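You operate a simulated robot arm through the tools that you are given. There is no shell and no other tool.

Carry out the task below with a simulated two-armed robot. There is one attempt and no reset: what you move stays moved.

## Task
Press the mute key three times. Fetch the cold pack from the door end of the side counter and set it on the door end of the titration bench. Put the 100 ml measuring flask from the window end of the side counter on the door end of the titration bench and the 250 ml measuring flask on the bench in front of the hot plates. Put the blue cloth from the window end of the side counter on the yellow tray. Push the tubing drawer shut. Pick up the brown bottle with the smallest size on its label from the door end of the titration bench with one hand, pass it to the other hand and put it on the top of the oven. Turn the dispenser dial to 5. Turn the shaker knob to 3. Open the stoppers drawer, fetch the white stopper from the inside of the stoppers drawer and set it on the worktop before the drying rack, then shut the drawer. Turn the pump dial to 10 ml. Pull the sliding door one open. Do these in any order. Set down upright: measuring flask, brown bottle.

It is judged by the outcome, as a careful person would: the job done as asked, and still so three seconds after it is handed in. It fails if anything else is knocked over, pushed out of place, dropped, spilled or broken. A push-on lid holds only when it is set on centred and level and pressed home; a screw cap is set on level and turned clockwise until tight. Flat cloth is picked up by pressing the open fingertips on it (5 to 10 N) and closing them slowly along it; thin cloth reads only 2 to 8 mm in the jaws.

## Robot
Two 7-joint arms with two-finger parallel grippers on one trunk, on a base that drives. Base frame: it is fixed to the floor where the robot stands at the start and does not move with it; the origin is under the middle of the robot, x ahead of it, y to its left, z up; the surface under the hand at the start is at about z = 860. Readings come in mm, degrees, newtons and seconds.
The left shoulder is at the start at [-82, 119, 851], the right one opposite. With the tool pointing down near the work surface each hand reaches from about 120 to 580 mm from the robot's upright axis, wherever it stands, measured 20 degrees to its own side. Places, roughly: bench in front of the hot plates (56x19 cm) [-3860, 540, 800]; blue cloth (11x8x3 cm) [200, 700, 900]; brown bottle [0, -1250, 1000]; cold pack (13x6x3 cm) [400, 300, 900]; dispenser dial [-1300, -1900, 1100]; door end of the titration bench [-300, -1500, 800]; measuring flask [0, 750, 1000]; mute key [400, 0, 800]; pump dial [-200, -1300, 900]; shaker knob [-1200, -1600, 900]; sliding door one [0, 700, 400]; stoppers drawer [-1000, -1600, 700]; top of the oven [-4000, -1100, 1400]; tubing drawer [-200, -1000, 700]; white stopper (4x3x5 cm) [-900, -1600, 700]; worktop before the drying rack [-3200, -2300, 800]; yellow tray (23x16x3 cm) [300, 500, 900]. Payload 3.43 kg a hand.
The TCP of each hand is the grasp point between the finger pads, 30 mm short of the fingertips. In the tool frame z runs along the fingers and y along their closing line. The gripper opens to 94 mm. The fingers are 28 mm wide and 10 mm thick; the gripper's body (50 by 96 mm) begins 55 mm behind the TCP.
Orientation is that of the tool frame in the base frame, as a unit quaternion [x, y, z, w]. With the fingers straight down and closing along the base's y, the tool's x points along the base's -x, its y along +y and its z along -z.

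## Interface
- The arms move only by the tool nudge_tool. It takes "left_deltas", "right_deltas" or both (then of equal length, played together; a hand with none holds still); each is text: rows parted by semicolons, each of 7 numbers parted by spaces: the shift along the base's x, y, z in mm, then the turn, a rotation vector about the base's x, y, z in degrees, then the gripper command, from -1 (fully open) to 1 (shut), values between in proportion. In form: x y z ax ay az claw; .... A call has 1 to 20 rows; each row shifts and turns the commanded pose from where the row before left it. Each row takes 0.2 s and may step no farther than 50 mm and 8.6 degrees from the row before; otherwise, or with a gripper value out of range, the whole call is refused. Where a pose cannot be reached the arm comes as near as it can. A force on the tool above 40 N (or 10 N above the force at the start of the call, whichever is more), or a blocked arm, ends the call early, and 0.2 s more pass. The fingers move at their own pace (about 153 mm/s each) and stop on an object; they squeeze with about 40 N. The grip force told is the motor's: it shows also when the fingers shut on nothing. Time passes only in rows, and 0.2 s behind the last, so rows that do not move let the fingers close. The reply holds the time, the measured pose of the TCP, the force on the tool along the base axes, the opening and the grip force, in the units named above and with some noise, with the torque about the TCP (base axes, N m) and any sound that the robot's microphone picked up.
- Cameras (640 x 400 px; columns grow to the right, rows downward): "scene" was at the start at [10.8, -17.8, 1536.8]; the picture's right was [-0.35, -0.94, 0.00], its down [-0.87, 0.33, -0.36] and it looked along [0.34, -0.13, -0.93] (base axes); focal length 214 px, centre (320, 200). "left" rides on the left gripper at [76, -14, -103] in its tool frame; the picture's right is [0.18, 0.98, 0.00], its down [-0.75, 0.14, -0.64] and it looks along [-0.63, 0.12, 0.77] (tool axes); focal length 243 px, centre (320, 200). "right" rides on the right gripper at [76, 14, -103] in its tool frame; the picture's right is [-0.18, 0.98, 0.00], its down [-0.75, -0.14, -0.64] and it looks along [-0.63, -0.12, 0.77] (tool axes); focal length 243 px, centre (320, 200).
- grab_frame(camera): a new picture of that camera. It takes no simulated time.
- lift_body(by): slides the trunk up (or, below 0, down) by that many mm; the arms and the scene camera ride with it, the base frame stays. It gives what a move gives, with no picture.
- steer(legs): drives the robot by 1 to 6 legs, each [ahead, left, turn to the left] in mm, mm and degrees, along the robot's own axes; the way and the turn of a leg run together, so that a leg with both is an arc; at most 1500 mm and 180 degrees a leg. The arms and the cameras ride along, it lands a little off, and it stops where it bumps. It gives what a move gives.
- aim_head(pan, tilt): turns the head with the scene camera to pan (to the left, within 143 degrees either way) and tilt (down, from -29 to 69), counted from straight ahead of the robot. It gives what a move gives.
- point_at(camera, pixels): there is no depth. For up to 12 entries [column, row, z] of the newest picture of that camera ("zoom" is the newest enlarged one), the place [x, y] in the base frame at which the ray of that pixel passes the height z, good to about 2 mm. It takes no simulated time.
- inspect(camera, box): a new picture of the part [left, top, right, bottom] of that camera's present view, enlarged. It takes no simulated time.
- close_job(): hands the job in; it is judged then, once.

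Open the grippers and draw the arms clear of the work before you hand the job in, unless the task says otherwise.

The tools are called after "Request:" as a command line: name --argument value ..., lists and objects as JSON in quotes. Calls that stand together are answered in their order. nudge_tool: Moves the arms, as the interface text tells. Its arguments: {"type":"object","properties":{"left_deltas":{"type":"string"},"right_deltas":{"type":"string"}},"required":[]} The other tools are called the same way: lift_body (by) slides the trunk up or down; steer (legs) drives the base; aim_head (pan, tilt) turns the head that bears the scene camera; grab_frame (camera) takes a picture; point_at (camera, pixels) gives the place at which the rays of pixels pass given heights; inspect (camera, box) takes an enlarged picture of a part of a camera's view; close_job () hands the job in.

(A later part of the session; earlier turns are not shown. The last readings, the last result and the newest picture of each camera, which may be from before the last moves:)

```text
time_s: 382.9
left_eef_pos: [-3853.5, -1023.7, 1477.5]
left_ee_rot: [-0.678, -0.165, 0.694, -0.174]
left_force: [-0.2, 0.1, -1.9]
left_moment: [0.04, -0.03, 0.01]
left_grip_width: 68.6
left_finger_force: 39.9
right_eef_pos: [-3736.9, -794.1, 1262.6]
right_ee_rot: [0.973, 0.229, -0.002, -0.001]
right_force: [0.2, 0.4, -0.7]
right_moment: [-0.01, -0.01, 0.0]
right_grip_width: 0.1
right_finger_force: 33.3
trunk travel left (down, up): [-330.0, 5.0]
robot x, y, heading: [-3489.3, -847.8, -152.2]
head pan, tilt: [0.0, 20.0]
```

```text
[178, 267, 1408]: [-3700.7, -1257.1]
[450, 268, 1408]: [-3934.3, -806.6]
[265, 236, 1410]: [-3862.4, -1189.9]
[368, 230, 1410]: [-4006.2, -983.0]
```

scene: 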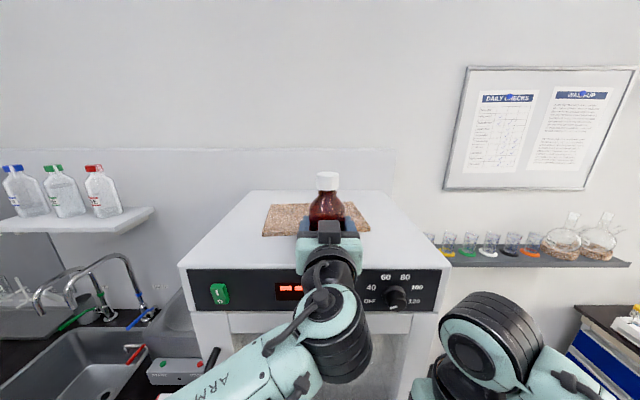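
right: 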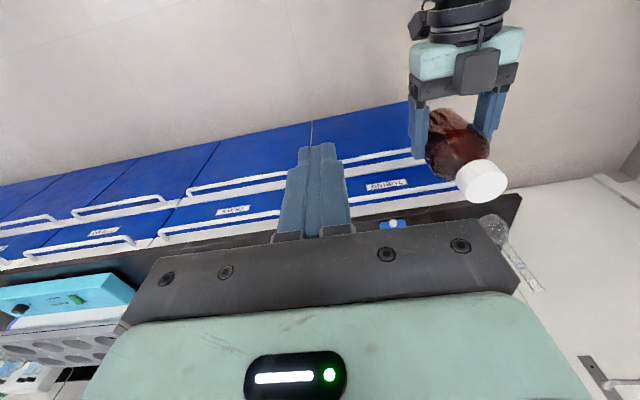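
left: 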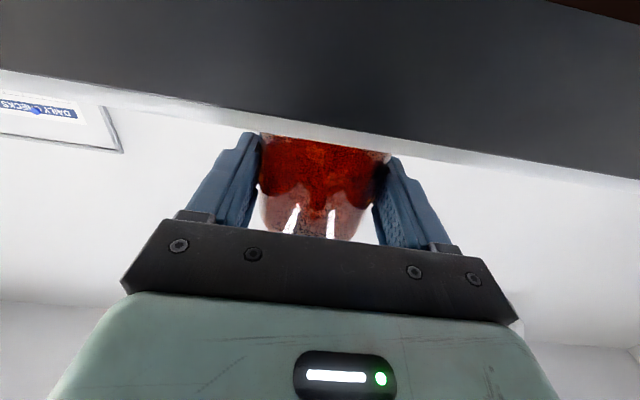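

Intersecting all rays gives top z≈1421 and front edge u≈−3832, so the bottle already stands over the strip (56 mm behind the edge). I lower in small steps to contact.

Request:
nudge_tool --left_deltas "0 0 -3 0 0 0 1; 0 0 -3 0 0 0 1"

Request:
nudge_tool --left_deltas "0 0 -2 0 0 0 1; 0 0 -2 0 0 0 1"

```text
time_s: 383.5
left_eef_pos: [-3851.4, -1022.6, 1475.6]
left_ee_rot: [-0.676, -0.166, 0.696, -0.174]
left_force: [-1.0, -0.7, 11.1]
left_moment: [0.2, 0.25, 0.07]
left_grip_width: 68.6
left_finger_force: 39.9
right_eef_pos: [-3738.5, -794.6, 1263.9]
right_ee_rot: [0.973, 0.229, -0.002, -0.001]
right_force: [-0.7, 0.3, 0.3]
right_moment: [0.04, -0.03, 0.0]
right_grip_width: 0.2
right_finger_force: 32.9
trunk travel left (down, up): [-330.0, 5.0]
robot x, y, heading: [-3488.1, -846.8, -152.3]
head pan, tilt: [0.0, 20.0]
```

```text
time_s: 384.1
left_eef_pos: [-3851.7, -1021.9, 1471.6]
left_ee_rot: [-0.677, -0.166, 0.696, -0.174]
left_force: [-6.9, 1.7, 24.2]
left_moment: [0.47, 0.86, 0.2]
left_grip_width: 68.7
left_finger_force: 39.9
right_eef_pos: [-3738.6, -795.2, 1263.7]
right_ee_rot: [0.974, 0.228, -0.001, -0.002]
right_force: [-1.0, -0.2, 0.2]
right_moment: [-0.03, 0.0, 0.02]
right_grip_width: 0.0
right_finger_force: 32.8
trunk travel left (down, up): [-330.0, 5.0]
robot x, y, heading: [-3488.0, -844.1, -152.4]
head pan, tilt: [0.0, 20.0]
```

Contact (24 N). I ease up 3 mm and check the bottle's stance before releasing.

Request:
nudge_tool --left_deltas "0 0 2.5 0 0 0 1; 0 0 0 0 0 0 1"

Request:
inspect --camera "scene" --box '[220, 150, 420, 290]'

Request:
grab_frame --camera "left"

```text
time_s: 384.7
left_eef_pos: [-3852.6, -1021.8, 1470.7]
left_ee_rot: [-0.679, -0.164, 0.695, -0.173]
left_force: [-3.9, 2.6, 18.7]
left_moment: [0.33, 0.86, -0.03]
left_grip_width: 68.4
left_finger_force: 40.2
right_eef_pos: [-3738.2, -795.0, 1263.3]
right_ee_rot: [0.973, 0.229, -0.001, -0.001]
right_force: [0.7, -0.2, 0.1]
right_moment: [-0.01, 0.02, -0.01]
right_grip_width: 0.0
right_finger_force: 33.2
trunk travel left (down, up): [-330.0, 5.0]
robot x, y, heading: [-3489.0, -846.9, -152.2]
head pan, tilt: [0.0, 20.0]
```

```text
2.86 times, centred on (320, 220) of scene
```

zoom: 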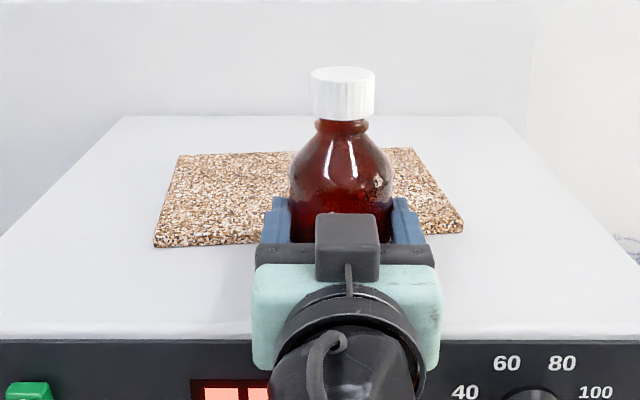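

```text
taken
```

left: 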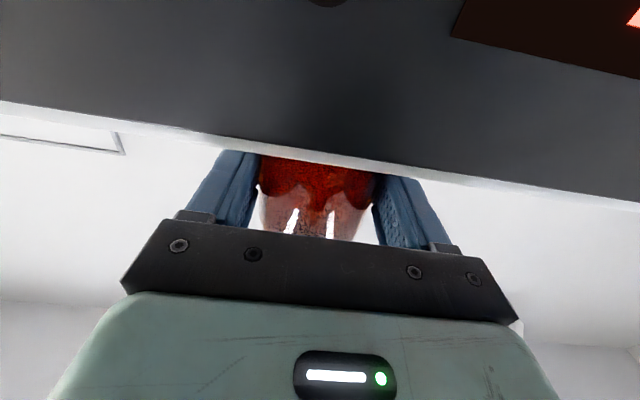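

The bottle looks upright on the bare strip. I ease 1.5 mm and open the left jaws slowly.

Request:
nudge_tool --left_deltas "0 0 1.5 0 0 0 0.2; 0 0 0 0 0 0 -0.1; 0 0 0 0 0 0 -0.45; 0 0 0 0 0 0 -0.55; 0 0 0 0 0 0 -0.75; 0 0 0 0 0 0 -0.95"

Request:
inspect --camera "scene" --box '[220, 150, 420, 290]'

Request:
grab_frame --camera "left"

```text
time_s: 386.1
left_eef_pos: [-3852.1, -1024.8, 1471.7]
left_ee_rot: [-0.679, -0.166, 0.694, -0.175]
left_force: [-0.1, 0.5, 0.4]
left_moment: [0.01, -0.04, 0.02]
left_grip_width: 91.5
left_finger_force: 0.1
right_eef_pos: [-3738.5, -795.4, 1263.8]
right_ee_rot: [0.973, 0.229, -0.001, -0.001]
right_force: [-0.5, -0.7, -0.1]
right_moment: [-0.02, 0.01, 0.02]
right_grip_width: 0.1
right_finger_force: 33.6
trunk travel left (down, up): [-330.0, 5.0]
robot x, y, heading: [-3482.5, -845.8, -152.1]
head pan, tilt: [0.0, 20.0]
```

```text
2.86 times, centred on (320, 220) of scene
```

zoom: 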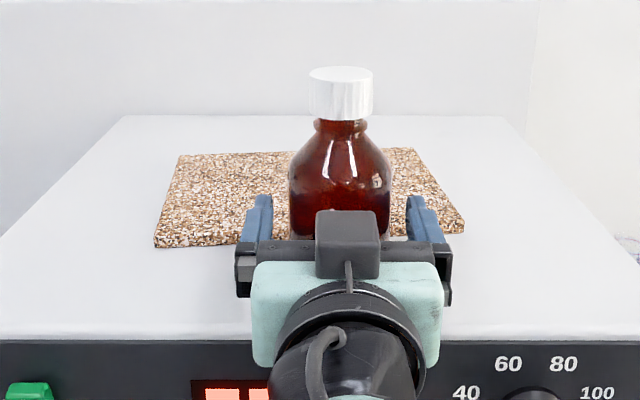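

```text
taken
```

left: 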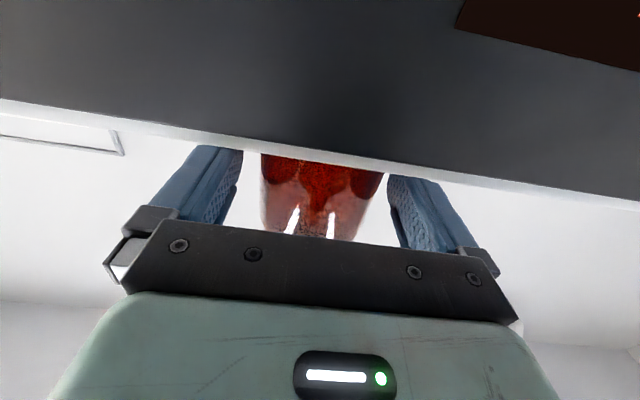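

The bottle stands free and upright. I withdraw the hand straight back along its axis, then back the robot away.

Request:
nudge_tool --left_deltas "17.7 9.4 0 0 0 0 -1; 17.7 9.4 0 0 0 0 -1; 17.7 9.4 0 0 0 0 -1; 17.7 9.4 0 0 0 0 -1; 17.7 9.4 0 0 0 0 -1"

Request:
steer --legs '[[-300, 0, 0]]'

Request:
grab_frame --camera "scene"

Request:
inspect --camera "scene" --box '[220, 130, 420, 270]'

```text
time_s: 387.3
left_eef_pos: [-3762.8, -977.6, 1473.0]
left_ee_rot: [-0.679, -0.167, 0.694, -0.175]
left_force: [0.2, 0.7, -1.2]
left_moment: [0.0, 0.0, -0.01]
left_grip_width: 93.9
left_finger_force: 0.0
right_eef_pos: [-3738.2, -795.4, 1263.3]
right_ee_rot: [0.973, 0.23, -0.001, -0.001]
right_force: [-1.4, 0.0, -0.7]
right_moment: [-0.01, 0.0, 0.01]
right_grip_width: 0.0
right_finger_force: 32.9
trunk travel left (down, up): [-330.0, 5.0]
robot x, y, heading: [-3486.0, -842.4, -152.2]
head pan, tilt: [0.0, 20.0]
```

```text
time_s: 389.4
left_eef_pos: [-3495.9, -836.4, 1472.4]
left_ee_rot: [-0.679, -0.166, 0.694, -0.174]
left_force: [1.2, -0.8, -0.3]
left_moment: [-0.02, -0.02, -0.03]
left_grip_width: 93.9
left_finger_force: 0.0
right_eef_pos: [-3469.4, -653.3, 1263.0]
right_ee_rot: [0.974, 0.228, -0.001, -0.001]
right_force: [0.5, -0.5, -0.5]
right_moment: [0.02, 0.02, 0.03]
right_grip_width: 0.3
right_finger_force: 33.3
trunk travel left (down, up): [-330.0, 5.0]
robot x, y, heading: [-3217.0, -704.0, -152.4]
head pan, tilt: [0.0, 20.0]
```

```text
taken
```

scene: 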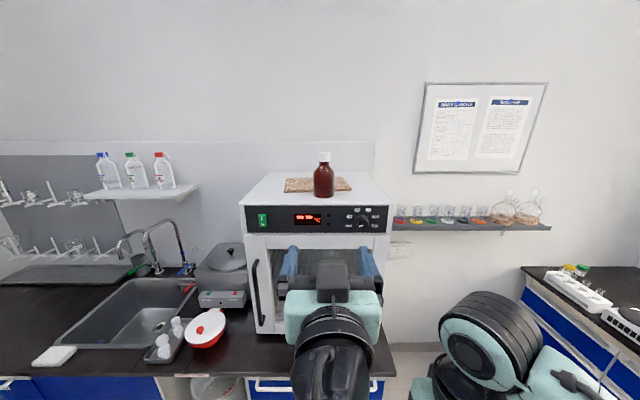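

```text
2.86 times, centred on (320, 200) of scene
```

zoom: 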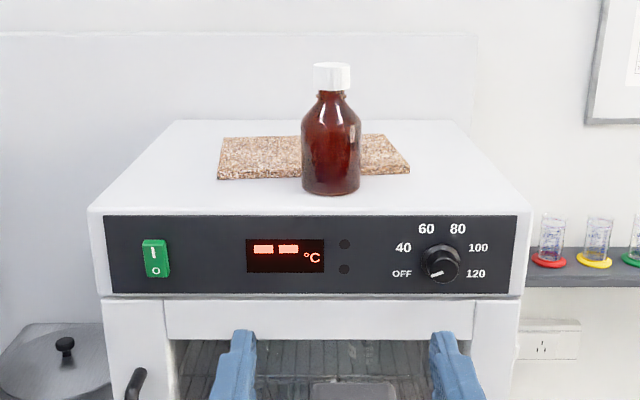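

The bottle stands upright on the oven. Before leaving I look right toward the hot-plate bench to plan the last placement.

Request:
aim_head --pan -85 --tilt 25

Request:
grab_frame --camera "scene"

Request:
inspect --camera "scene" --box '[180, 120, 480, 300]'

```text
time_s: 391.0
left_eef_pos: [-3496.6, -836.4, 1472.6]
left_ee_rot: [-0.679, -0.166, 0.694, -0.174]
left_force: [-0.7, 0.6, 0.0]
left_moment: [0.01, -0.01, -0.02]
left_grip_width: 93.9
left_finger_force: 0.1
right_eef_pos: [-3468.4, -652.5, 1263.7]
right_ee_rot: [0.974, 0.228, -0.002, -0.001]
right_force: [0.1, -1.2, -0.1]
right_moment: [-0.01, 0.0, 0.01]
right_grip_width: 0.0
right_finger_force: 32.8
trunk travel left (down, up): [-330.0, 5.0]
robot x, y, heading: [-3221.7, -705.4, -152.4]
head pan, tilt: [-85.0, 25.0]
```

```text
taken
```

scene: 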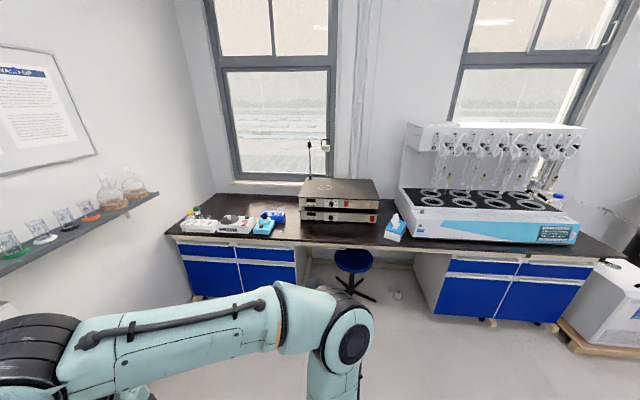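

```text
2.13 times, centred on (330, 210) of scene
```

zoom: 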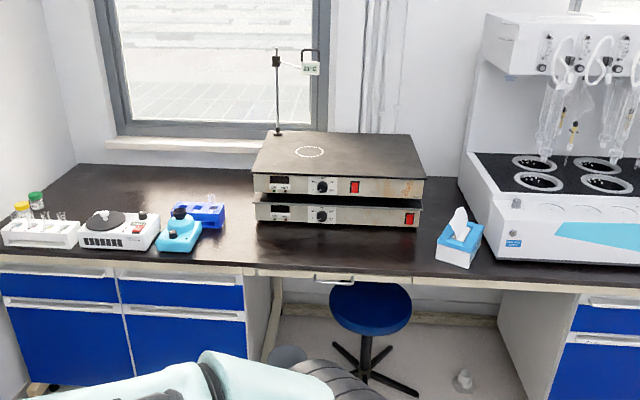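

Hot plates (two stacked) are on the window bench with free space in front; a stool stands below. I get coordinates for bench edge, hot-plate front and stool.

Request:
point_at --camera "scene" --pixels '[[300, 238, 840], [390, 245, 840], [302, 221, 850], [370, 222, 850], [355, 262, 450], [375, 268, 450], [335, 262, 450], [352, 298, 0], [380, 298, 0], [395, 240, 850], [262, 234, 850], [330, 243, 840]]'

```text
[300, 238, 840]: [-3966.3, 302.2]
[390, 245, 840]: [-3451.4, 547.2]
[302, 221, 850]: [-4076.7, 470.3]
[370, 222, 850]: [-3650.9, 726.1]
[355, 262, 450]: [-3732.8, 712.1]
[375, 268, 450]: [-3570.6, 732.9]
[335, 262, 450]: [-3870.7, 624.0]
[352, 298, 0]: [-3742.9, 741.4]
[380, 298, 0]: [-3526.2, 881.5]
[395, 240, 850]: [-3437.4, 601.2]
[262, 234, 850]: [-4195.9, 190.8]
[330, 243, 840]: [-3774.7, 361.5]
```

Target strip: v≈2170–2360, u −3400…−2900. Now I check the trolley's extent behind me to plan the way to the side counter.

Request:
aim_head --pan -140 --tilt 30

Request:
grab_frame --camera "scene"

Request:
point_at --camera "scene" --pixels '[[320, 300, 0], [320, 250, 0]]'

```text
time_s: 392.2
left_eef_pos: [-3496.4, -835.6, 1471.7]
left_ee_rot: [-0.679, -0.165, 0.694, -0.174]
left_force: [0.6, -0.4, 0.7]
left_moment: [-0.01, -0.02, -0.01]
left_grip_width: 94.1
left_finger_force: 0.1
right_eef_pos: [-3470.2, -652.7, 1263.3]
right_ee_rot: [0.974, 0.228, 0.0, -0.001]
right_force: [-0.5, 1.2, 0.0]
right_moment: [-0.02, 0.0, -0.01]
right_grip_width: 0.0
right_finger_force: 32.7
trunk travel left (down, up): [-330.0, 5.0]
robot x, y, heading: [-3218.7, -704.7, -152.4]
head pan, tilt: [-140.0, 30.0]
```

```text
taken
```

scene: 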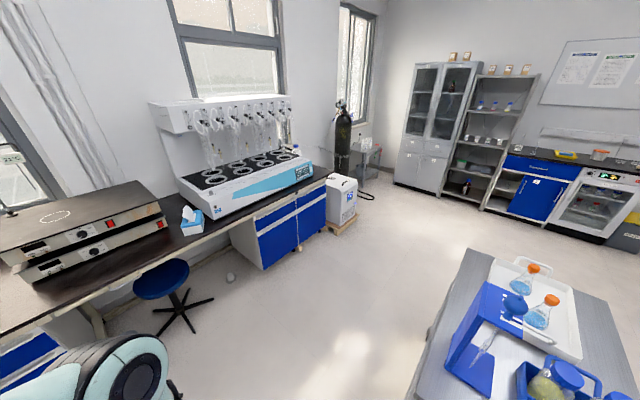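

```text
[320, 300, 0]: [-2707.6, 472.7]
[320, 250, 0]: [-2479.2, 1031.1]
```

There is a wide free corridor between the window bench and the trolley. I get the trolley's window-side edge.

Request:
point_at --camera "scene" --pixels '[[472, 250, 850], [415, 395, 850], [410, 395, 0], [328, 215, 0], [362, 190, 0], [245, 268, 0], [200, 332, 0]]'

```text
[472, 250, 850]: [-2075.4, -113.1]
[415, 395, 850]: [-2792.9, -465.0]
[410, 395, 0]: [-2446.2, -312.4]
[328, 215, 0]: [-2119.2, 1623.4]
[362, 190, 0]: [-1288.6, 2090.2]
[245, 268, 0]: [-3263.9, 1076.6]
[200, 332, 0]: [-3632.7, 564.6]
```

Trolley spans v 340–870; the corridor to its window side is clear. I lower the left hand to a compact downward pose first.

Request:
nudge_tool --left_deltas "4.2 -8 -28 3.8 -7.27 0 -1; 4.2 -8 -28 3.8 -7.27 0 -1; 4.2 -8 -28 3.8 -7.27 0 -1; 4.2 -8 -28 3.8 -7.27 0 -1; 4.2 -8 -28 3.8 -7.27 0 -1; 4.2 -8 -28 3.8 -7.27 0 -1; 4.2 -8 -28 3.8 -7.27 0 -1; 4.2 -8 -28 3.8 -7.27 0 -1; 4.2 -8 -28 3.8 -7.27 0 -1; 4.2 -8 -28 3.8 -7.27 0 -1; 4.2 -8 -28 3.8 -7.27 0 -1"

Request:
steer --legs '[[0, -620, 0], [0, 0, 180]]'

Request:
aim_head --pan 0 --tilt 25

Request:
grab_frame --camera "scene"

```text
time_s: 394.6
left_eef_pos: [-3449.4, -922.6, 1164.4]
left_ee_rot: [0.972, 0.235, -0.008, 0.002]
left_force: [0.2, 0.0, 0.3]
left_moment: [-0.01, 0.02, -0.03]
left_grip_width: 93.9
left_finger_force: 0.1
right_eef_pos: [-3469.7, -653.4, 1263.7]
right_ee_rot: [0.974, 0.228, 0.0, -0.002]
right_force: [0.1, -0.2, -0.3]
right_moment: [-0.03, 0.0, -0.01]
right_grip_width: 0.0
right_finger_force: 32.7
trunk travel left (down, up): [-330.0, 5.0]
robot x, y, heading: [-3215.6, -703.7, -152.5]
head pan, tilt: [-140.0, 30.0]
```

```text
time_s: 408.0
left_eef_pos: [-3294.3, 81.2, 1165.7]
left_ee_rot: [-0.263, 0.965, 0.004, 0.009]
left_force: [-0.6, 0.1, -0.5]
left_moment: [-0.03, 0.02, 0.03]
left_grip_width: 94.2
left_finger_force: 0.0
right_eef_pos: [-3259.4, -186.6, 1263.4]
right_ee_rot: [-0.256, 0.967, -0.002, 0.002]
right_force: [-0.2, -0.5, -0.2]
right_moment: [-0.02, 0.03, -0.02]
right_grip_width: 0.0
right_finger_force: 32.5
trunk travel left (down, up): [-330.0, 5.0]
robot x, y, heading: [-3509.7, -149.8, 31.4]
head pan, tilt: [-140.0, 30.0]
```

```text
time_s: 410.3
left_eef_pos: [-3293.8, 81.6, 1164.6]
left_ee_rot: [-0.263, 0.965, 0.003, 0.009]
left_force: [0.2, 0.2, 0.6]
left_moment: [0.01, 0.02, -0.02]
left_grip_width: 93.9
left_finger_force: 0.0
right_eef_pos: [-3259.7, -186.1, 1263.0]
right_ee_rot: [-0.257, 0.967, -0.001, 0.001]
right_force: [0.0, -0.2, 0.0]
right_moment: [-0.02, 0.01, -0.01]
right_grip_width: 0.3
right_finger_force: 33.8
trunk travel left (down, up): [-330.0, 5.0]
robot x, y, heading: [-3511.0, -150.4, 31.0]
head pan, tilt: [0.0, 25.0]
```

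```text
taken
```

scene: 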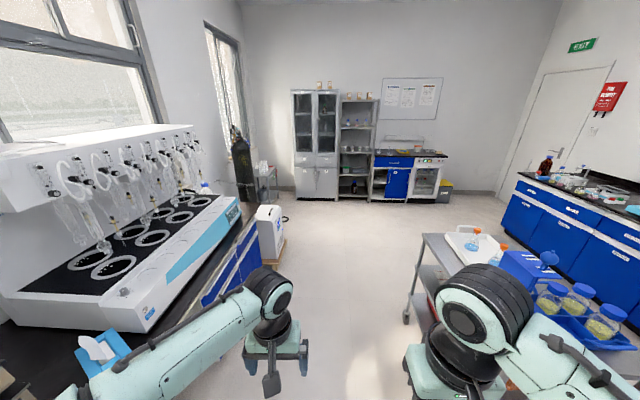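

The corridor ahead is clear. I correct the heading by −3.4° and drive 2600 mm toward the side counter.

Request:
steer --legs '[[0, 0, -3.4], [1400, 0, 0], [1200, 0, 0]]'

Request:
aim_head --pan -15 --tilt 30

Request:
grab_frame --camera "scene"

```text
time_s: 423.3
left_eef_pos: [-964.1, 1237.2, 1164.0]
left_ee_rot: [-0.227, 0.974, 0.003, 0.01]
left_force: [-0.8, 0.1, 0.5]
left_moment: [0.01, -0.01, 0.0]
left_grip_width: 93.9
left_finger_force: 0.1
right_eef_pos: [-949.6, 969.4, 1264.0]
right_ee_rot: [-0.217, 0.976, -0.001, 0.001]
right_force: [0.6, 0.6, -1.0]
right_moment: [0.02, 0.01, 0.02]
right_grip_width: 0.0
right_finger_force: 32.7
trunk travel left (down, up): [-330.0, 5.0]
robot x, y, heading: [-1198.3, 1021.3, 26.4]
head pan, tilt: [0.0, 25.0]
```

```text
time_s: 424.1
left_eef_pos: [-963.6, 1239.0, 1164.1]
left_ee_rot: [-0.226, 0.974, 0.003, 0.01]
left_force: [0.0, 0.2, 0.5]
left_moment: [-0.02, -0.01, 0.0]
left_grip_width: 93.8
left_finger_force: 0.2
right_eef_pos: [-949.6, 968.8, 1264.1]
right_ee_rot: [-0.218, 0.976, -0.001, 0.002]
right_force: [0.2, 0.1, 0.1]
right_moment: [0.01, -0.03, 0.01]
right_grip_width: 0.2
right_finger_force: 33.5
trunk travel left (down, up): [-330.0, 5.0]
robot x, y, heading: [-1203.4, 1025.0, 26.7]
head pan, tilt: [-15.0, 30.0]
```

```text
taken
```

scene: 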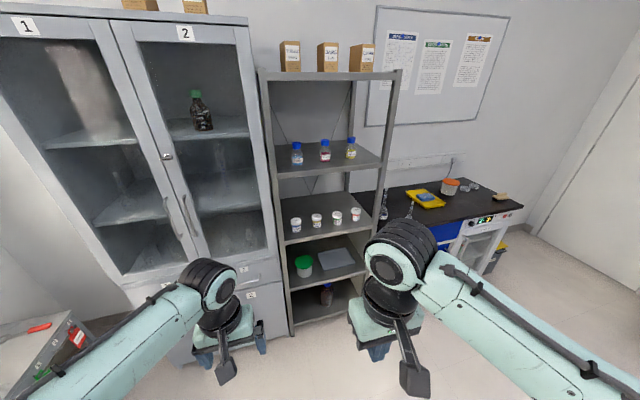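

I move right 670 mm to stand before the counter's window end and look.

Request:
steer --legs '[[0, -670, 0.9]]'

Request:
aim_head --pan 0 --tilt 35

Request:
grab_frame --camera "scene"

Request:
inspect --camera "scene" --box '[260, 120, 460, 260]'

```text
time_s: 430.4
left_eef_pos: [-666.1, 654.3, 1164.7]
left_ee_rot: [-0.234, 0.972, 0.003, 0.009]
left_force: [-0.6, -0.2, -0.4]
left_moment: [0.02, 0.02, -0.03]
left_grip_width: 94.0
left_finger_force: 0.1
right_eef_pos: [-645.7, 384.4, 1263.5]
right_ee_rot: [-0.229, 0.974, -0.001, 0.002]
right_force: [-0.3, -0.4, 0.0]
right_moment: [-0.03, 0.01, -0.02]
right_grip_width: 0.1
right_finger_force: 32.3
trunk travel left (down, up): [-330.0, 5.0]
robot x, y, heading: [-896.9, 436.0, 27.5]
head pan, tilt: [-15.0, 30.0]
```

```text
time_s: 431.1
left_eef_pos: [-665.9, 654.7, 1165.1]
left_ee_rot: [-0.234, 0.972, 0.004, 0.009]
left_force: [-1.0, 0.8, 0.4]
left_moment: [-0.04, -0.01, -0.01]
left_grip_width: 94.2
left_finger_force: 0.0
right_eef_pos: [-646.7, 385.1, 1263.3]
right_ee_rot: [-0.228, 0.974, -0.002, 0.002]
right_force: [0.3, 0.4, -0.3]
right_moment: [-0.02, 0.01, -0.01]
right_grip_width: 0.0
right_finger_force: 32.8
trunk travel left (down, up): [-330.0, 5.0]
robot x, y, heading: [-897.5, 431.6, 27.6]
head pan, tilt: [0.0, 35.0]
```

```text
taken
```

scene: 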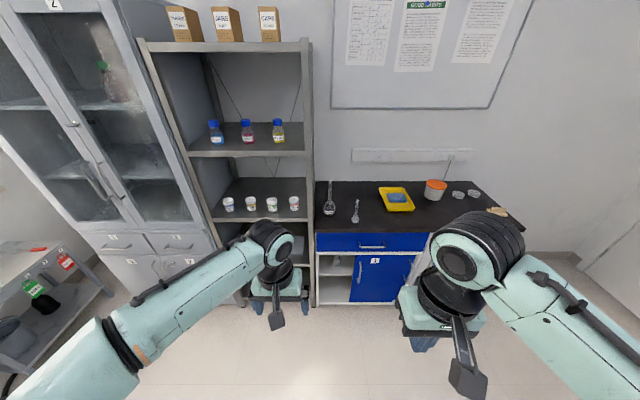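

```text
2.86 times, centred on (360, 190) of scene
```

zoom: 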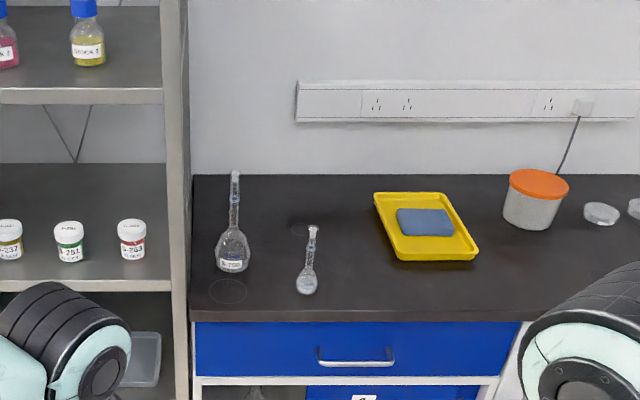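

The large flask stands at zoom (232,255). I zoom in to read it and compute its position.

Request:
inspect --camera "scene" --box '[312, 170, 372, 230]'

Request:
point_at --camera "scene" --pixels '[[330, 213, 865], [330, 209, 890], [331, 183, 1070], [331, 183, 1080], [355, 222, 865], [313, 232, 860], [306, 222, 860], [312, 190, 860]]'

```text
6.67 times, centred on (342, 200) of scene
```

zoom: 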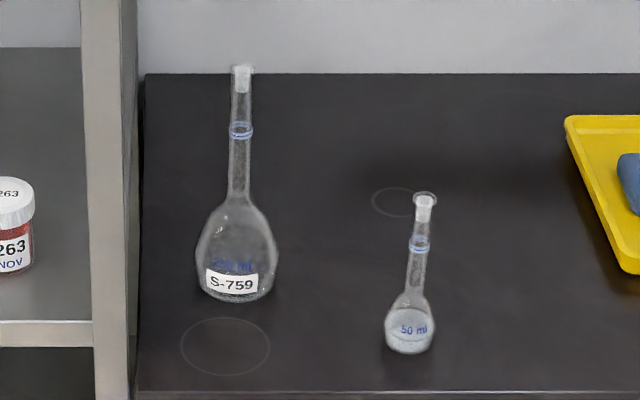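

```text
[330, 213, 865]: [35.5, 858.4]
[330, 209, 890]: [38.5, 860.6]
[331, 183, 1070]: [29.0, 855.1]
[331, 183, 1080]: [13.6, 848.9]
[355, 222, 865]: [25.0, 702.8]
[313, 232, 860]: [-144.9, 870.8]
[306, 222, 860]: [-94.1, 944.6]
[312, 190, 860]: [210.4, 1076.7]
```

Small one reads 50 ml; the large S‑759 one is the 250 ml. It is at ≈[36,858], close to the shelf, so I'll use the right hand yawed 90° and leaning away from the shelf. First I tuck the left hand back.

Request:
nudge_tool --left_deltas "-30 -16 0 0 0 0 -1; -30 -16 0 0 0 0 -1; -30 -16 0 0 0 0 -1; -25 -13 0 0 0 0 -1" --right_deltas "20 10 -20 0 0 7.5 -0.1; 20 10 -20 0 0 7.5 -0.1; 0 0 -20 0 0 7.5 -0.1; 0 0 -20 0 0 7.5 -0.1"

Request:
nudge_tool --right_deltas "0 0 0 0 0 7.5 -0.1; 0 0 0 0 0 7.5 -0.1; 0 0 0 0 0 7.5 -0.1; 0 0 0 0 0 7.5 -0.1; 0 0 0 0 0 7.5 -0.1; 0 0 0 0 0 7.5 -0.1; 0 0 0 0 0 7.5 -0.1; 0 0 0 0 0 7.5 -0.1; 0 0 0 5.3 2.8 0 -0.1; 0 0 0 5.3 2.8 0 -0.1"

Request:
grab_frame --camera "scene"

```text
time_s: 432.1
left_eef_pos: [-781.3, 592.0, 1165.3]
left_ee_rot: [-0.234, 0.972, 0.003, 0.009]
left_force: [-0.5, -0.7, -0.1]
left_moment: [0.03, -0.04, 0.0]
left_grip_width: 94.0
left_finger_force: 0.1
right_eef_pos: [-607.7, 404.3, 1182.5]
right_ee_rot: [-0.473, 0.881, -0.001, 0.001]
right_force: [0.7, -0.3, 0.1]
right_moment: [0.01, -0.01, 0.0]
right_grip_width: 51.6
right_finger_force: 0.0
trunk travel left (down, up): [-330.0, 5.0]
robot x, y, heading: [-897.7, 436.7, 27.5]
head pan, tilt: [0.0, 35.0]
```

```text
time_s: 434.3
left_eef_pos: [-779.6, 591.5, 1165.4]
left_ee_rot: [-0.234, 0.972, 0.003, 0.009]
left_force: [-0.2, 0.8, 0.1]
left_moment: [-0.01, 0.0, 0.0]
left_grip_width: 93.9
left_finger_force: 0.0
right_eef_pos: [-605.6, 404.7, 1182.9]
right_ee_rot: [0.845, -0.524, -0.091, -0.055]
right_force: [0.2, 0.1, 0.0]
right_moment: [0.0, 0.0, 0.04]
right_grip_width: 51.6
right_finger_force: 0.0
trunk travel left (down, up): [-330.0, 5.0]
robot x, y, heading: [-895.6, 432.2, 27.7]
head pan, tilt: [0.0, 35.0]
```

```text
taken
```

scene: 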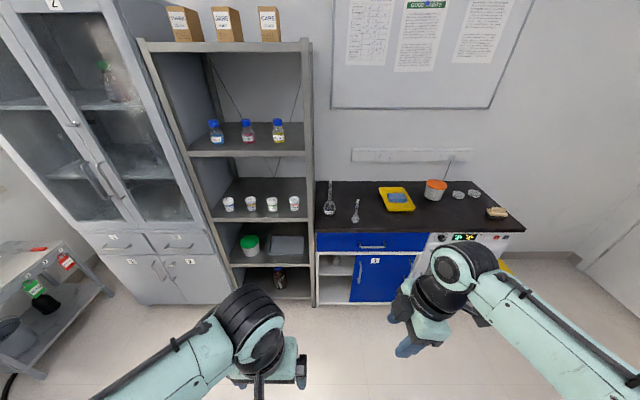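

Right hand is yawed 90° and leaning. I drive ahead 500 mm and check clearances.

Request:
steer --legs '[[500, 0, 0]]'

Request:
aim_head --pan 20 --tilt 50

Request:
grab_frame --camera "scene"

Request:
grab_frame --camera "right"

```text
time_s: 437.2
left_eef_pos: [-345.6, 822.8, 1165.1]
left_ee_rot: [-0.235, 0.972, 0.003, 0.01]
left_force: [0.1, -0.6, -0.4]
left_moment: [-0.02, 0.0, 0.0]
left_grip_width: 94.2
left_finger_force: 0.0
right_eef_pos: [-171.5, 634.0, 1183.7]
right_ee_rot: [0.845, -0.525, -0.091, -0.055]
right_force: [-0.4, 0.5, -0.5]
right_moment: [-0.01, 0.03, 0.01]
right_grip_width: 51.6
right_finger_force: 0.1
trunk travel left (down, up): [-330.0, 5.0]
robot x, y, heading: [-461.0, 663.5, 27.7]
head pan, tilt: [0.0, 35.0]
```

```text
time_s: 438.1
left_eef_pos: [-345.1, 821.9, 1166.2]
left_ee_rot: [-0.235, 0.972, 0.003, 0.01]
left_force: [-0.9, 0.0, -0.1]
left_moment: [-0.04, 0.04, -0.05]
left_grip_width: 93.9
left_finger_force: 0.1
right_eef_pos: [-171.8, 634.9, 1183.9]
right_ee_rot: [0.845, -0.524, -0.09, -0.055]
right_force: [-0.4, 0.4, 0.5]
right_moment: [0.01, -0.01, 0.04]
right_grip_width: 51.7
right_finger_force: 0.1
trunk travel left (down, up): [-330.0, 5.0]
robot x, y, heading: [-461.4, 660.0, 27.5]
head pan, tilt: [20.0, 50.0]
```

```text
taken
```

scene: 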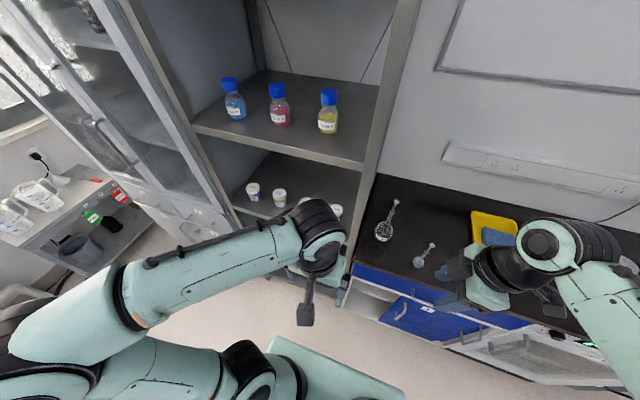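

```text
taken
```

right: 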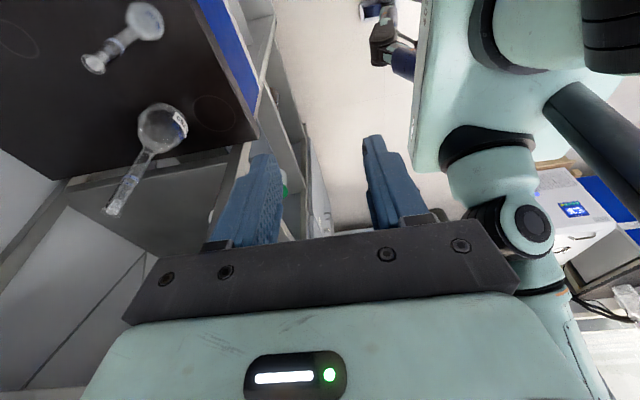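

Left arm is clear of the shelf. I drive 60 mm more and move the right hand toward the flask at safe height.

Request:
steer --legs '[[60, 0, 0]]'

Request:
nudge_tool --right_deltas "32 36 -8 0 0 0 -0.1; 28 34 -8 0 0 0 -0.1; 30 32 -8 0 0 0 -0.1; 30 30 -8 0 0 0 -0.1"

Request:
grab_frame --camera "right"

Request:
grab_frame --camera "scene"

```text
time_s: 439.1
left_eef_pos: [-294.3, 848.2, 1165.3]
left_ee_rot: [-0.235, 0.972, 0.003, 0.009]
left_force: [-1.0, 0.2, 1.0]
left_moment: [0.0, 0.02, 0.02]
left_grip_width: 94.1
left_finger_force: 0.1
right_eef_pos: [-120.4, 660.4, 1182.9]
right_ee_rot: [0.845, -0.524, -0.09, -0.055]
right_force: [-1.0, 0.4, -0.1]
right_moment: [-0.02, -0.02, 0.02]
right_grip_width: 51.9
right_finger_force: 0.1
trunk travel left (down, up): [-330.0, 5.0]
robot x, y, heading: [-405.8, 694.6, 27.8]
head pan, tilt: [20.0, 50.0]
```

```text
time_s: 440.1
left_eef_pos: [-292.0, 850.1, 1165.3]
left_ee_rot: [-0.235, 0.972, 0.002, 0.008]
left_force: [0.1, -0.5, -0.9]
left_moment: [-0.01, -0.04, -0.02]
left_grip_width: 94.0
left_finger_force: 0.1
right_eef_pos: [3.0, 792.9, 1149.8]
right_ee_rot: [0.845, -0.524, -0.089, -0.054]
right_force: [-0.4, 0.7, 0.7]
right_moment: [-0.03, 0.02, 0.05]
right_grip_width: 51.6
right_finger_force: 0.0
trunk travel left (down, up): [-330.0, 5.0]
robot x, y, heading: [-405.7, 690.2, 27.6]
head pan, tilt: [20.0, 50.0]
```

```text
taken
```

right: 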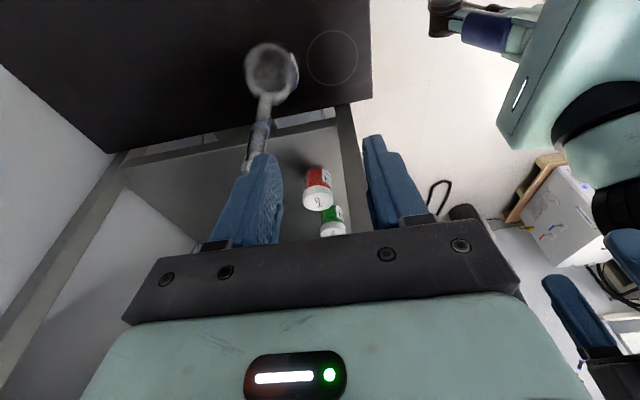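

```text
taken
```

scene: 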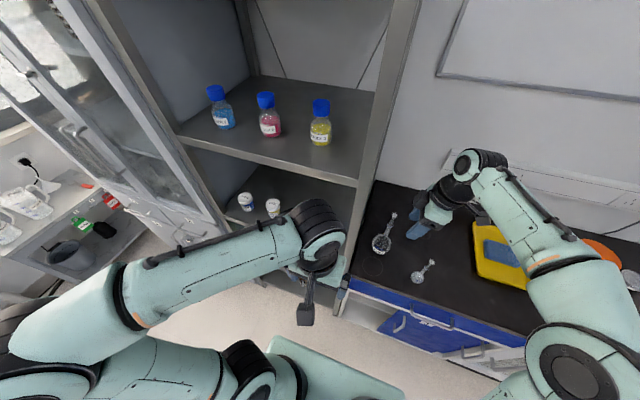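

The flask is seen in the right view: bulb (272,72), top (254,168). I compute its axis.

Request:
point_at --camera "right" --pixels '[[272, 75, 890], [272, 75, 880], [254, 168, 1070], [254, 168, 1060], [254, 168, 1080]]'

Request:
inspect --camera "right" --box '[210, 20, 350, 190]'

```text
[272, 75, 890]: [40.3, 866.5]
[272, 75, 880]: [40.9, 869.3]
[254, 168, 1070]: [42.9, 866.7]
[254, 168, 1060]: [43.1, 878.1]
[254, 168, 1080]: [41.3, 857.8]
```

```text
2.35 times, centred on (280, 105) of right
```

zoom: 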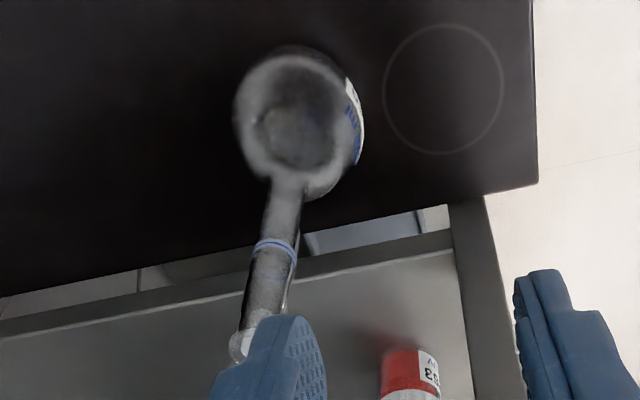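

Flask axis ≈[41.5,866.5], top ~1072. I move over it at z≈1150 and check.

Request:
nudge_tool --right_deltas "19 36 0 0 0 0 -0.1; 19.5 37 0 0 0 0 -0.1"

Request:
grab_frame --camera "right"

Request:
grab_frame --camera "scene"

```text
time_s: 440.6
left_eef_pos: [-293.2, 850.3, 1165.1]
left_ee_rot: [-0.235, 0.972, 0.002, 0.008]
left_force: [0.2, -0.2, -0.7]
left_moment: [0.04, -0.01, 0.03]
left_grip_width: 93.9
left_finger_force: 0.0
right_eef_pos: [41.5, 866.0, 1152.9]
right_ee_rot: [0.846, -0.523, -0.09, -0.053]
right_force: [0.2, 0.1, -0.4]
right_moment: [0.01, 0.0, -0.02]
right_grip_width: 51.9
right_finger_force: 0.0
trunk travel left (down, up): [-330.0, 5.0]
robot x, y, heading: [-411.6, 693.2, 27.6]
head pan, tilt: [20.0, 50.0]
```

```text
taken
```

right: 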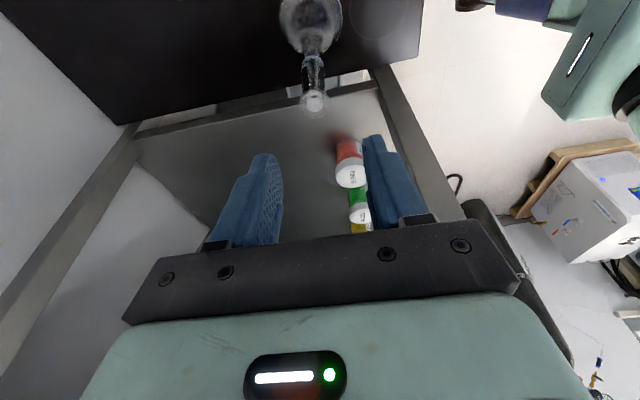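

```text
taken
```

scene: 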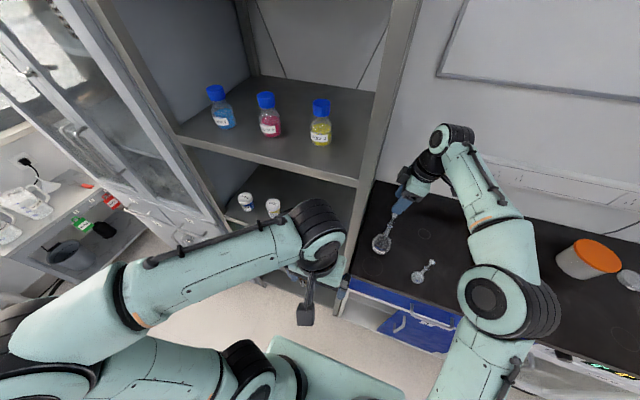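

I verify the axis again and the right elbow's place relative to the small flask.

Request:
point_at --camera "right" --pixels '[[314, 103, 1072], [314, 103, 1065], [312, 30, 900]]'

Request:
point_at --camera "scene" --pixels '[[490, 295, 1150], [490, 295, 1100], [490, 295, 1050], [421, 275, 870], [429, 263, 1015]]'

```text
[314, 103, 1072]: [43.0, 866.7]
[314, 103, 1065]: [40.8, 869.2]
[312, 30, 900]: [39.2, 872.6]
```

```text
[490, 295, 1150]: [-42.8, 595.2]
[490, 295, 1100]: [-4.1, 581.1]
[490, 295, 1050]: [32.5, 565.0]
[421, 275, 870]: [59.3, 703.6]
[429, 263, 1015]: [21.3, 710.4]
```

Aligned on the neck; the elbow is >60 mm from the small flask. I descend to grip the neck.

Request:
nudge_tool --right_deltas "0.5 1 -35 0 0 0 -0.1; 0 0 -35 0 0 0 -0.1; 0 0 -30 0 0 0 -0.1; 0 0 -18 0 0 0 -0.1"

Request:
grab_frame --camera "right"

Request:
inspect --camera "scene" --box '[340, 120, 560, 360]'

```text
time_s: 441.6
left_eef_pos: [-293.3, 847.9, 1164.8]
left_ee_rot: [-0.236, 0.972, 0.003, 0.009]
left_force: [-1.7, -0.1, -0.1]
left_moment: [0.01, 0.02, 0.03]
left_grip_width: 93.8
left_finger_force: 0.1
right_eef_pos: [41.1, 865.7, 1032.5]
right_ee_rot: [0.845, -0.524, -0.09, -0.055]
right_force: [-0.3, -0.9, 0.6]
right_moment: [0.0, 0.0, 0.0]
right_grip_width: 51.9
right_finger_force: 0.0
trunk travel left (down, up): [-330.0, 5.0]
robot x, y, heading: [-411.3, 690.6, 27.8]
head pan, tilt: [20.0, 50.0]
```

```text
taken
```

right: 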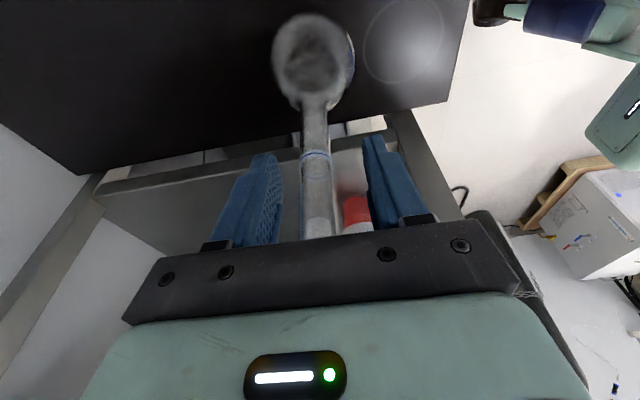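

```text
1.67 times, centred on (450, 240) of scene
```

zoom: 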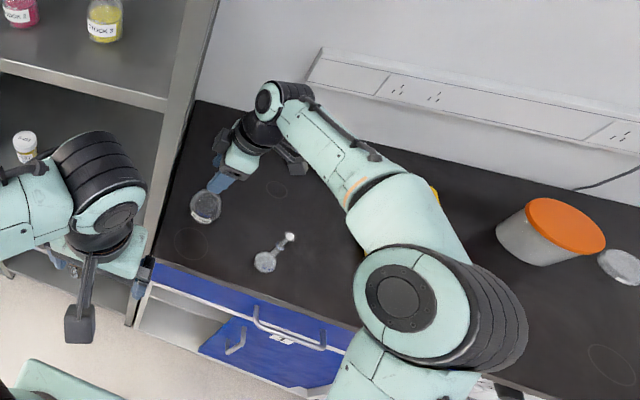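

The neck is between the jaws, ~4 mm off centre. I shift 3 mm and close slowly.

Request:
nudge_tool --right_deltas "3.2 1.7 0 0 0 0 0; 0 0 0 0 0 0 0.35; 0 0 0 0 0 0 0.6; 0 0 0 0 0 0 1; 0 0 0 0 0 0 1"

Request:
grab_frame --camera "right"

```text
time_s: 442.9
left_eef_pos: [-293.7, 848.5, 1164.6]
left_ee_rot: [-0.235, 0.972, 0.003, 0.009]
left_force: [0.0, -0.3, -0.1]
left_moment: [0.0, 0.04, 0.01]
left_grip_width: 94.0
left_finger_force: 0.1
right_eef_pos: [43.9, 869.2, 1032.3]
right_ee_rot: [0.845, -0.524, -0.09, -0.054]
right_force: [-0.8, 0.2, -0.5]
right_moment: [0.0, -0.04, 0.0]
right_grip_width: 18.5
right_finger_force: 40.1
trunk travel left (down, up): [-330.0, 5.0]
robot x, y, heading: [-406.6, 695.7, 27.8]
head pan, tilt: [20.0, 50.0]
```

```text
taken
```

right: 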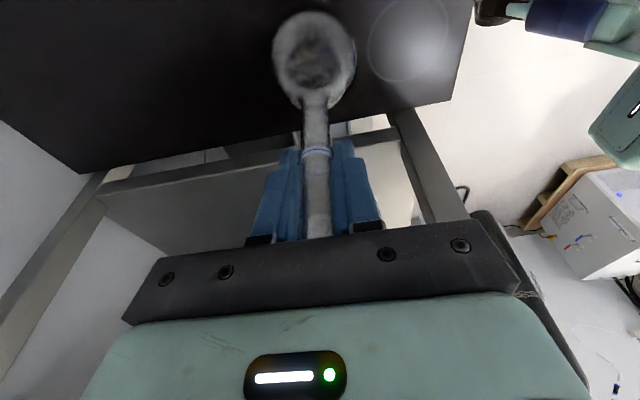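

Gripped (18.5 mm). I lift straight up, then draw the flask back away from counter and shelf.

Request:
nudge_tool --right_deltas "0 0 20 0 0 0 1; 0 0 30 0 0 0 1; 0 0 30 0 0 0 1; 0 0 20 0 0 0 1; -24 -18 10 0 0 0 1; -30 -22 5 0 0 0 1; -34 -24 0 0 0 0 1; -34 -24 0 0 0 0 1"

Request:
grab_frame --camera "scene"

Request:
grab_frame --camera "right"

```text
time_s: 444.6
left_eef_pos: [-294.3, 848.5, 1165.7]
left_ee_rot: [-0.236, 0.972, 0.002, 0.008]
left_force: [0.1, -0.1, 0.6]
left_moment: [0.01, 0.03, 0.03]
left_grip_width: 94.1
left_finger_force: 0.1
right_eef_pos: [-77.3, 780.8, 1150.2]
right_ee_rot: [0.845, -0.524, -0.09, -0.054]
right_force: [-0.1, 0.0, -1.1]
right_moment: [0.0, -0.01, -0.01]
right_grip_width: 18.3
right_finger_force: 39.6
trunk travel left (down, up): [-330.0, 5.0]
robot x, y, heading: [-412.6, 693.5, 27.6]
head pan, tilt: [20.0, 50.0]
```

```text
taken
```

scene: 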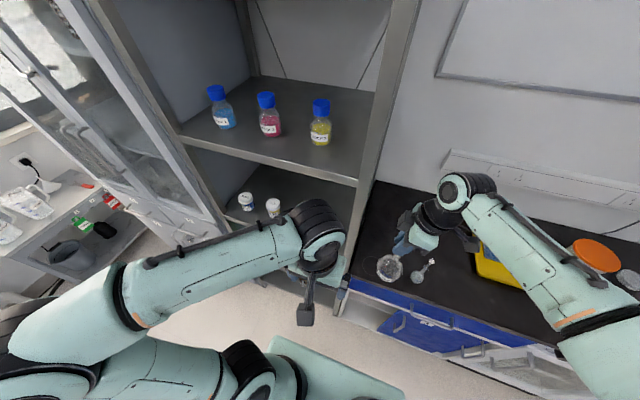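

```text
taken
```

right: 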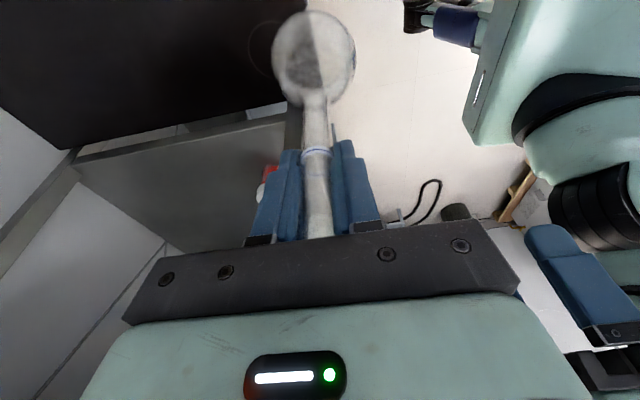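

The 250 ml flask is clear. I back off 500 mm, shift left 680 mm and turn 90° left to face the window benches.

Request:
steer --legs '[[-500, 0, 0], [0, 680, 0], [0, 0, 90]]'

Request:
aim_head --pan 40 --tilt 25

Request:
grab_frame --camera "scene"

Request:
grab_frame --camera "right"

```text
time_s: 457.3
left_eef_pos: [-1321.7, 1166.8, 1164.1]
left_ee_rot: [0.853, -0.523, -0.009, -0.004]
left_force: [-0.4, -0.4, -0.4]
left_moment: [0.01, -0.02, 0.0]
left_grip_width: 93.9
left_finger_force: 0.1
right_eef_pos: [-1254.0, 1385.6, 1150.7]
right_ee_rot: [0.969, 0.225, -0.102, 0.025]
right_force: [-0.1, -0.4, -1.0]
right_moment: [0.0, 0.02, 0.0]
right_grip_width: 18.6
right_finger_force: 39.9
trunk travel left (down, up): [-330.0, 5.0]
robot x, y, heading: [-1165.9, 1049.8, 117.9]
head pan, tilt: [20.0, 50.0]
```

```text
time_s: 458.2
left_eef_pos: [-1321.9, 1169.0, 1165.6]
left_ee_rot: [0.853, -0.523, -0.009, -0.004]
left_force: [-0.4, 0.1, 0.4]
left_moment: [0.0, -0.04, 0.0]
left_grip_width: 94.0
left_finger_force: 0.1
right_eef_pos: [-1253.9, 1385.7, 1149.6]
right_ee_rot: [0.969, 0.225, -0.102, 0.024]
right_force: [0.3, 0.2, -0.8]
right_moment: [-0.03, -0.04, 0.04]
right_grip_width: 18.6
right_finger_force: 40.2
trunk travel left (down, up): [-330.0, 5.0]
robot x, y, heading: [-1163.8, 1052.6, 117.6]
head pan, tilt: [40.0, 25.0]
```

```text
taken
```

scene: 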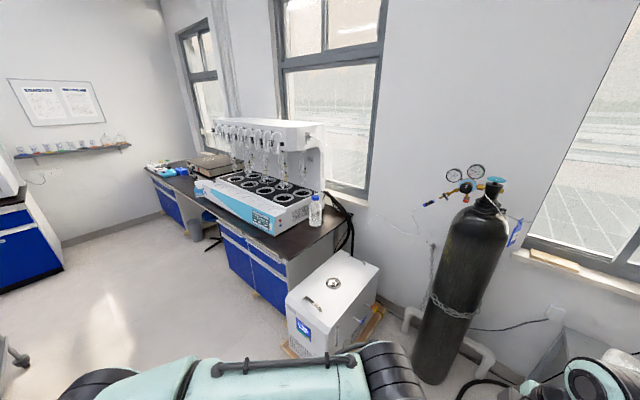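

```text
taken
```

right: 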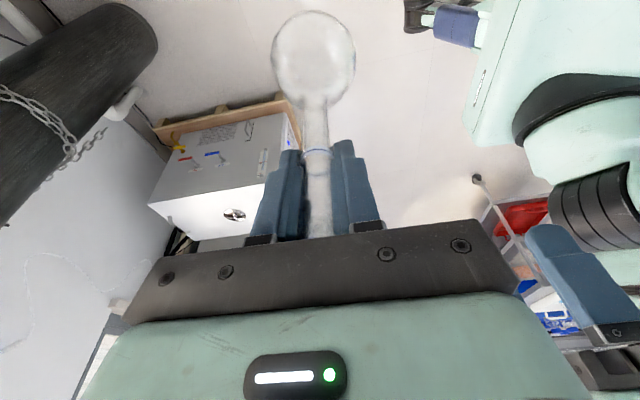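

I measure the white box and cylinder footprints before strafing past them.

Request:
point_at --camera "scene" --pixels '[[290, 352, 0], [255, 300, 0], [285, 295, 550], [440, 380, 0], [330, 310, 550], [228, 270, 0], [305, 350, 50]]'

```text
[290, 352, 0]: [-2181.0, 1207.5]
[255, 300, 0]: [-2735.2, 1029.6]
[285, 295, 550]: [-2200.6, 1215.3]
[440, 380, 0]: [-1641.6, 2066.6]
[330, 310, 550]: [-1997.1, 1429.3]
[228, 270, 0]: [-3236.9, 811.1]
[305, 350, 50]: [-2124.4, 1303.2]
```

Everything stays beyond v≈2080. I strafe left 2740 mm along the corridor to the hot-plate bench.

Request:
steer --legs '[[0, 1400, 0], [0, 1340, 0]]'

Request:
aim_head --pan -10 --tilt 40

Request:
grab_frame --camera "scene"

```text
time_s: 482.4
left_eef_pos: [-3769.4, -105.5, 1166.1]
left_ee_rot: [0.855, -0.519, -0.008, -0.003]
left_force: [0.4, 0.4, -0.6]
left_moment: [-0.01, 0.03, -0.01]
left_grip_width: 93.8
left_finger_force: 0.1
right_eef_pos: [-3703.7, 113.0, 1151.3]
right_ee_rot: [0.968, 0.229, -0.102, 0.025]
right_force: [-0.4, 0.0, -0.1]
right_moment: [0.02, 0.03, -0.02]
right_grip_width: 18.8
right_finger_force: 40.4
trunk travel left (down, up): [-330.0, 5.0]
robot x, y, heading: [-3614.0, -220.0, 118.3]
head pan, tilt: [40.0, 25.0]
```

```text
time_s: 483.5
left_eef_pos: [-3769.7, -105.6, 1166.2]
left_ee_rot: [0.854, -0.52, -0.009, -0.003]
left_force: [0.3, 0.1, -0.4]
left_moment: [0.0, 0.0, 0.01]
left_grip_width: 94.0
left_finger_force: 0.1
right_eef_pos: [-3703.7, 113.2, 1152.1]
right_ee_rot: [0.968, 0.229, -0.102, 0.026]
right_force: [-1.0, -0.4, -0.8]
right_moment: [-0.01, 0.0, 0.01]
right_grip_width: 18.5
right_finger_force: 39.5
trunk travel left (down, up): [-330.0, 5.0]
robot x, y, heading: [-3614.2, -219.8, 118.0]
head pan, tilt: [-10.0, 40.0]
```

```text
taken
```

scene: 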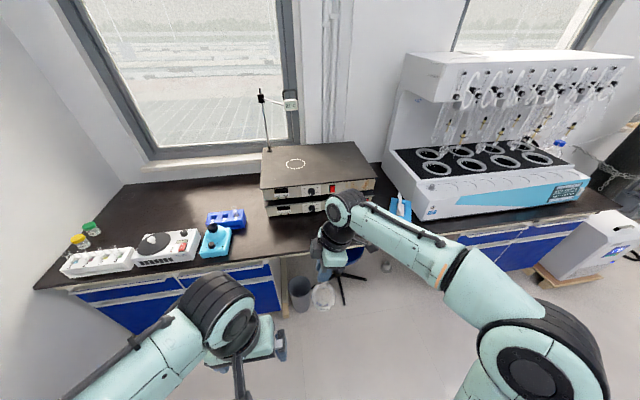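

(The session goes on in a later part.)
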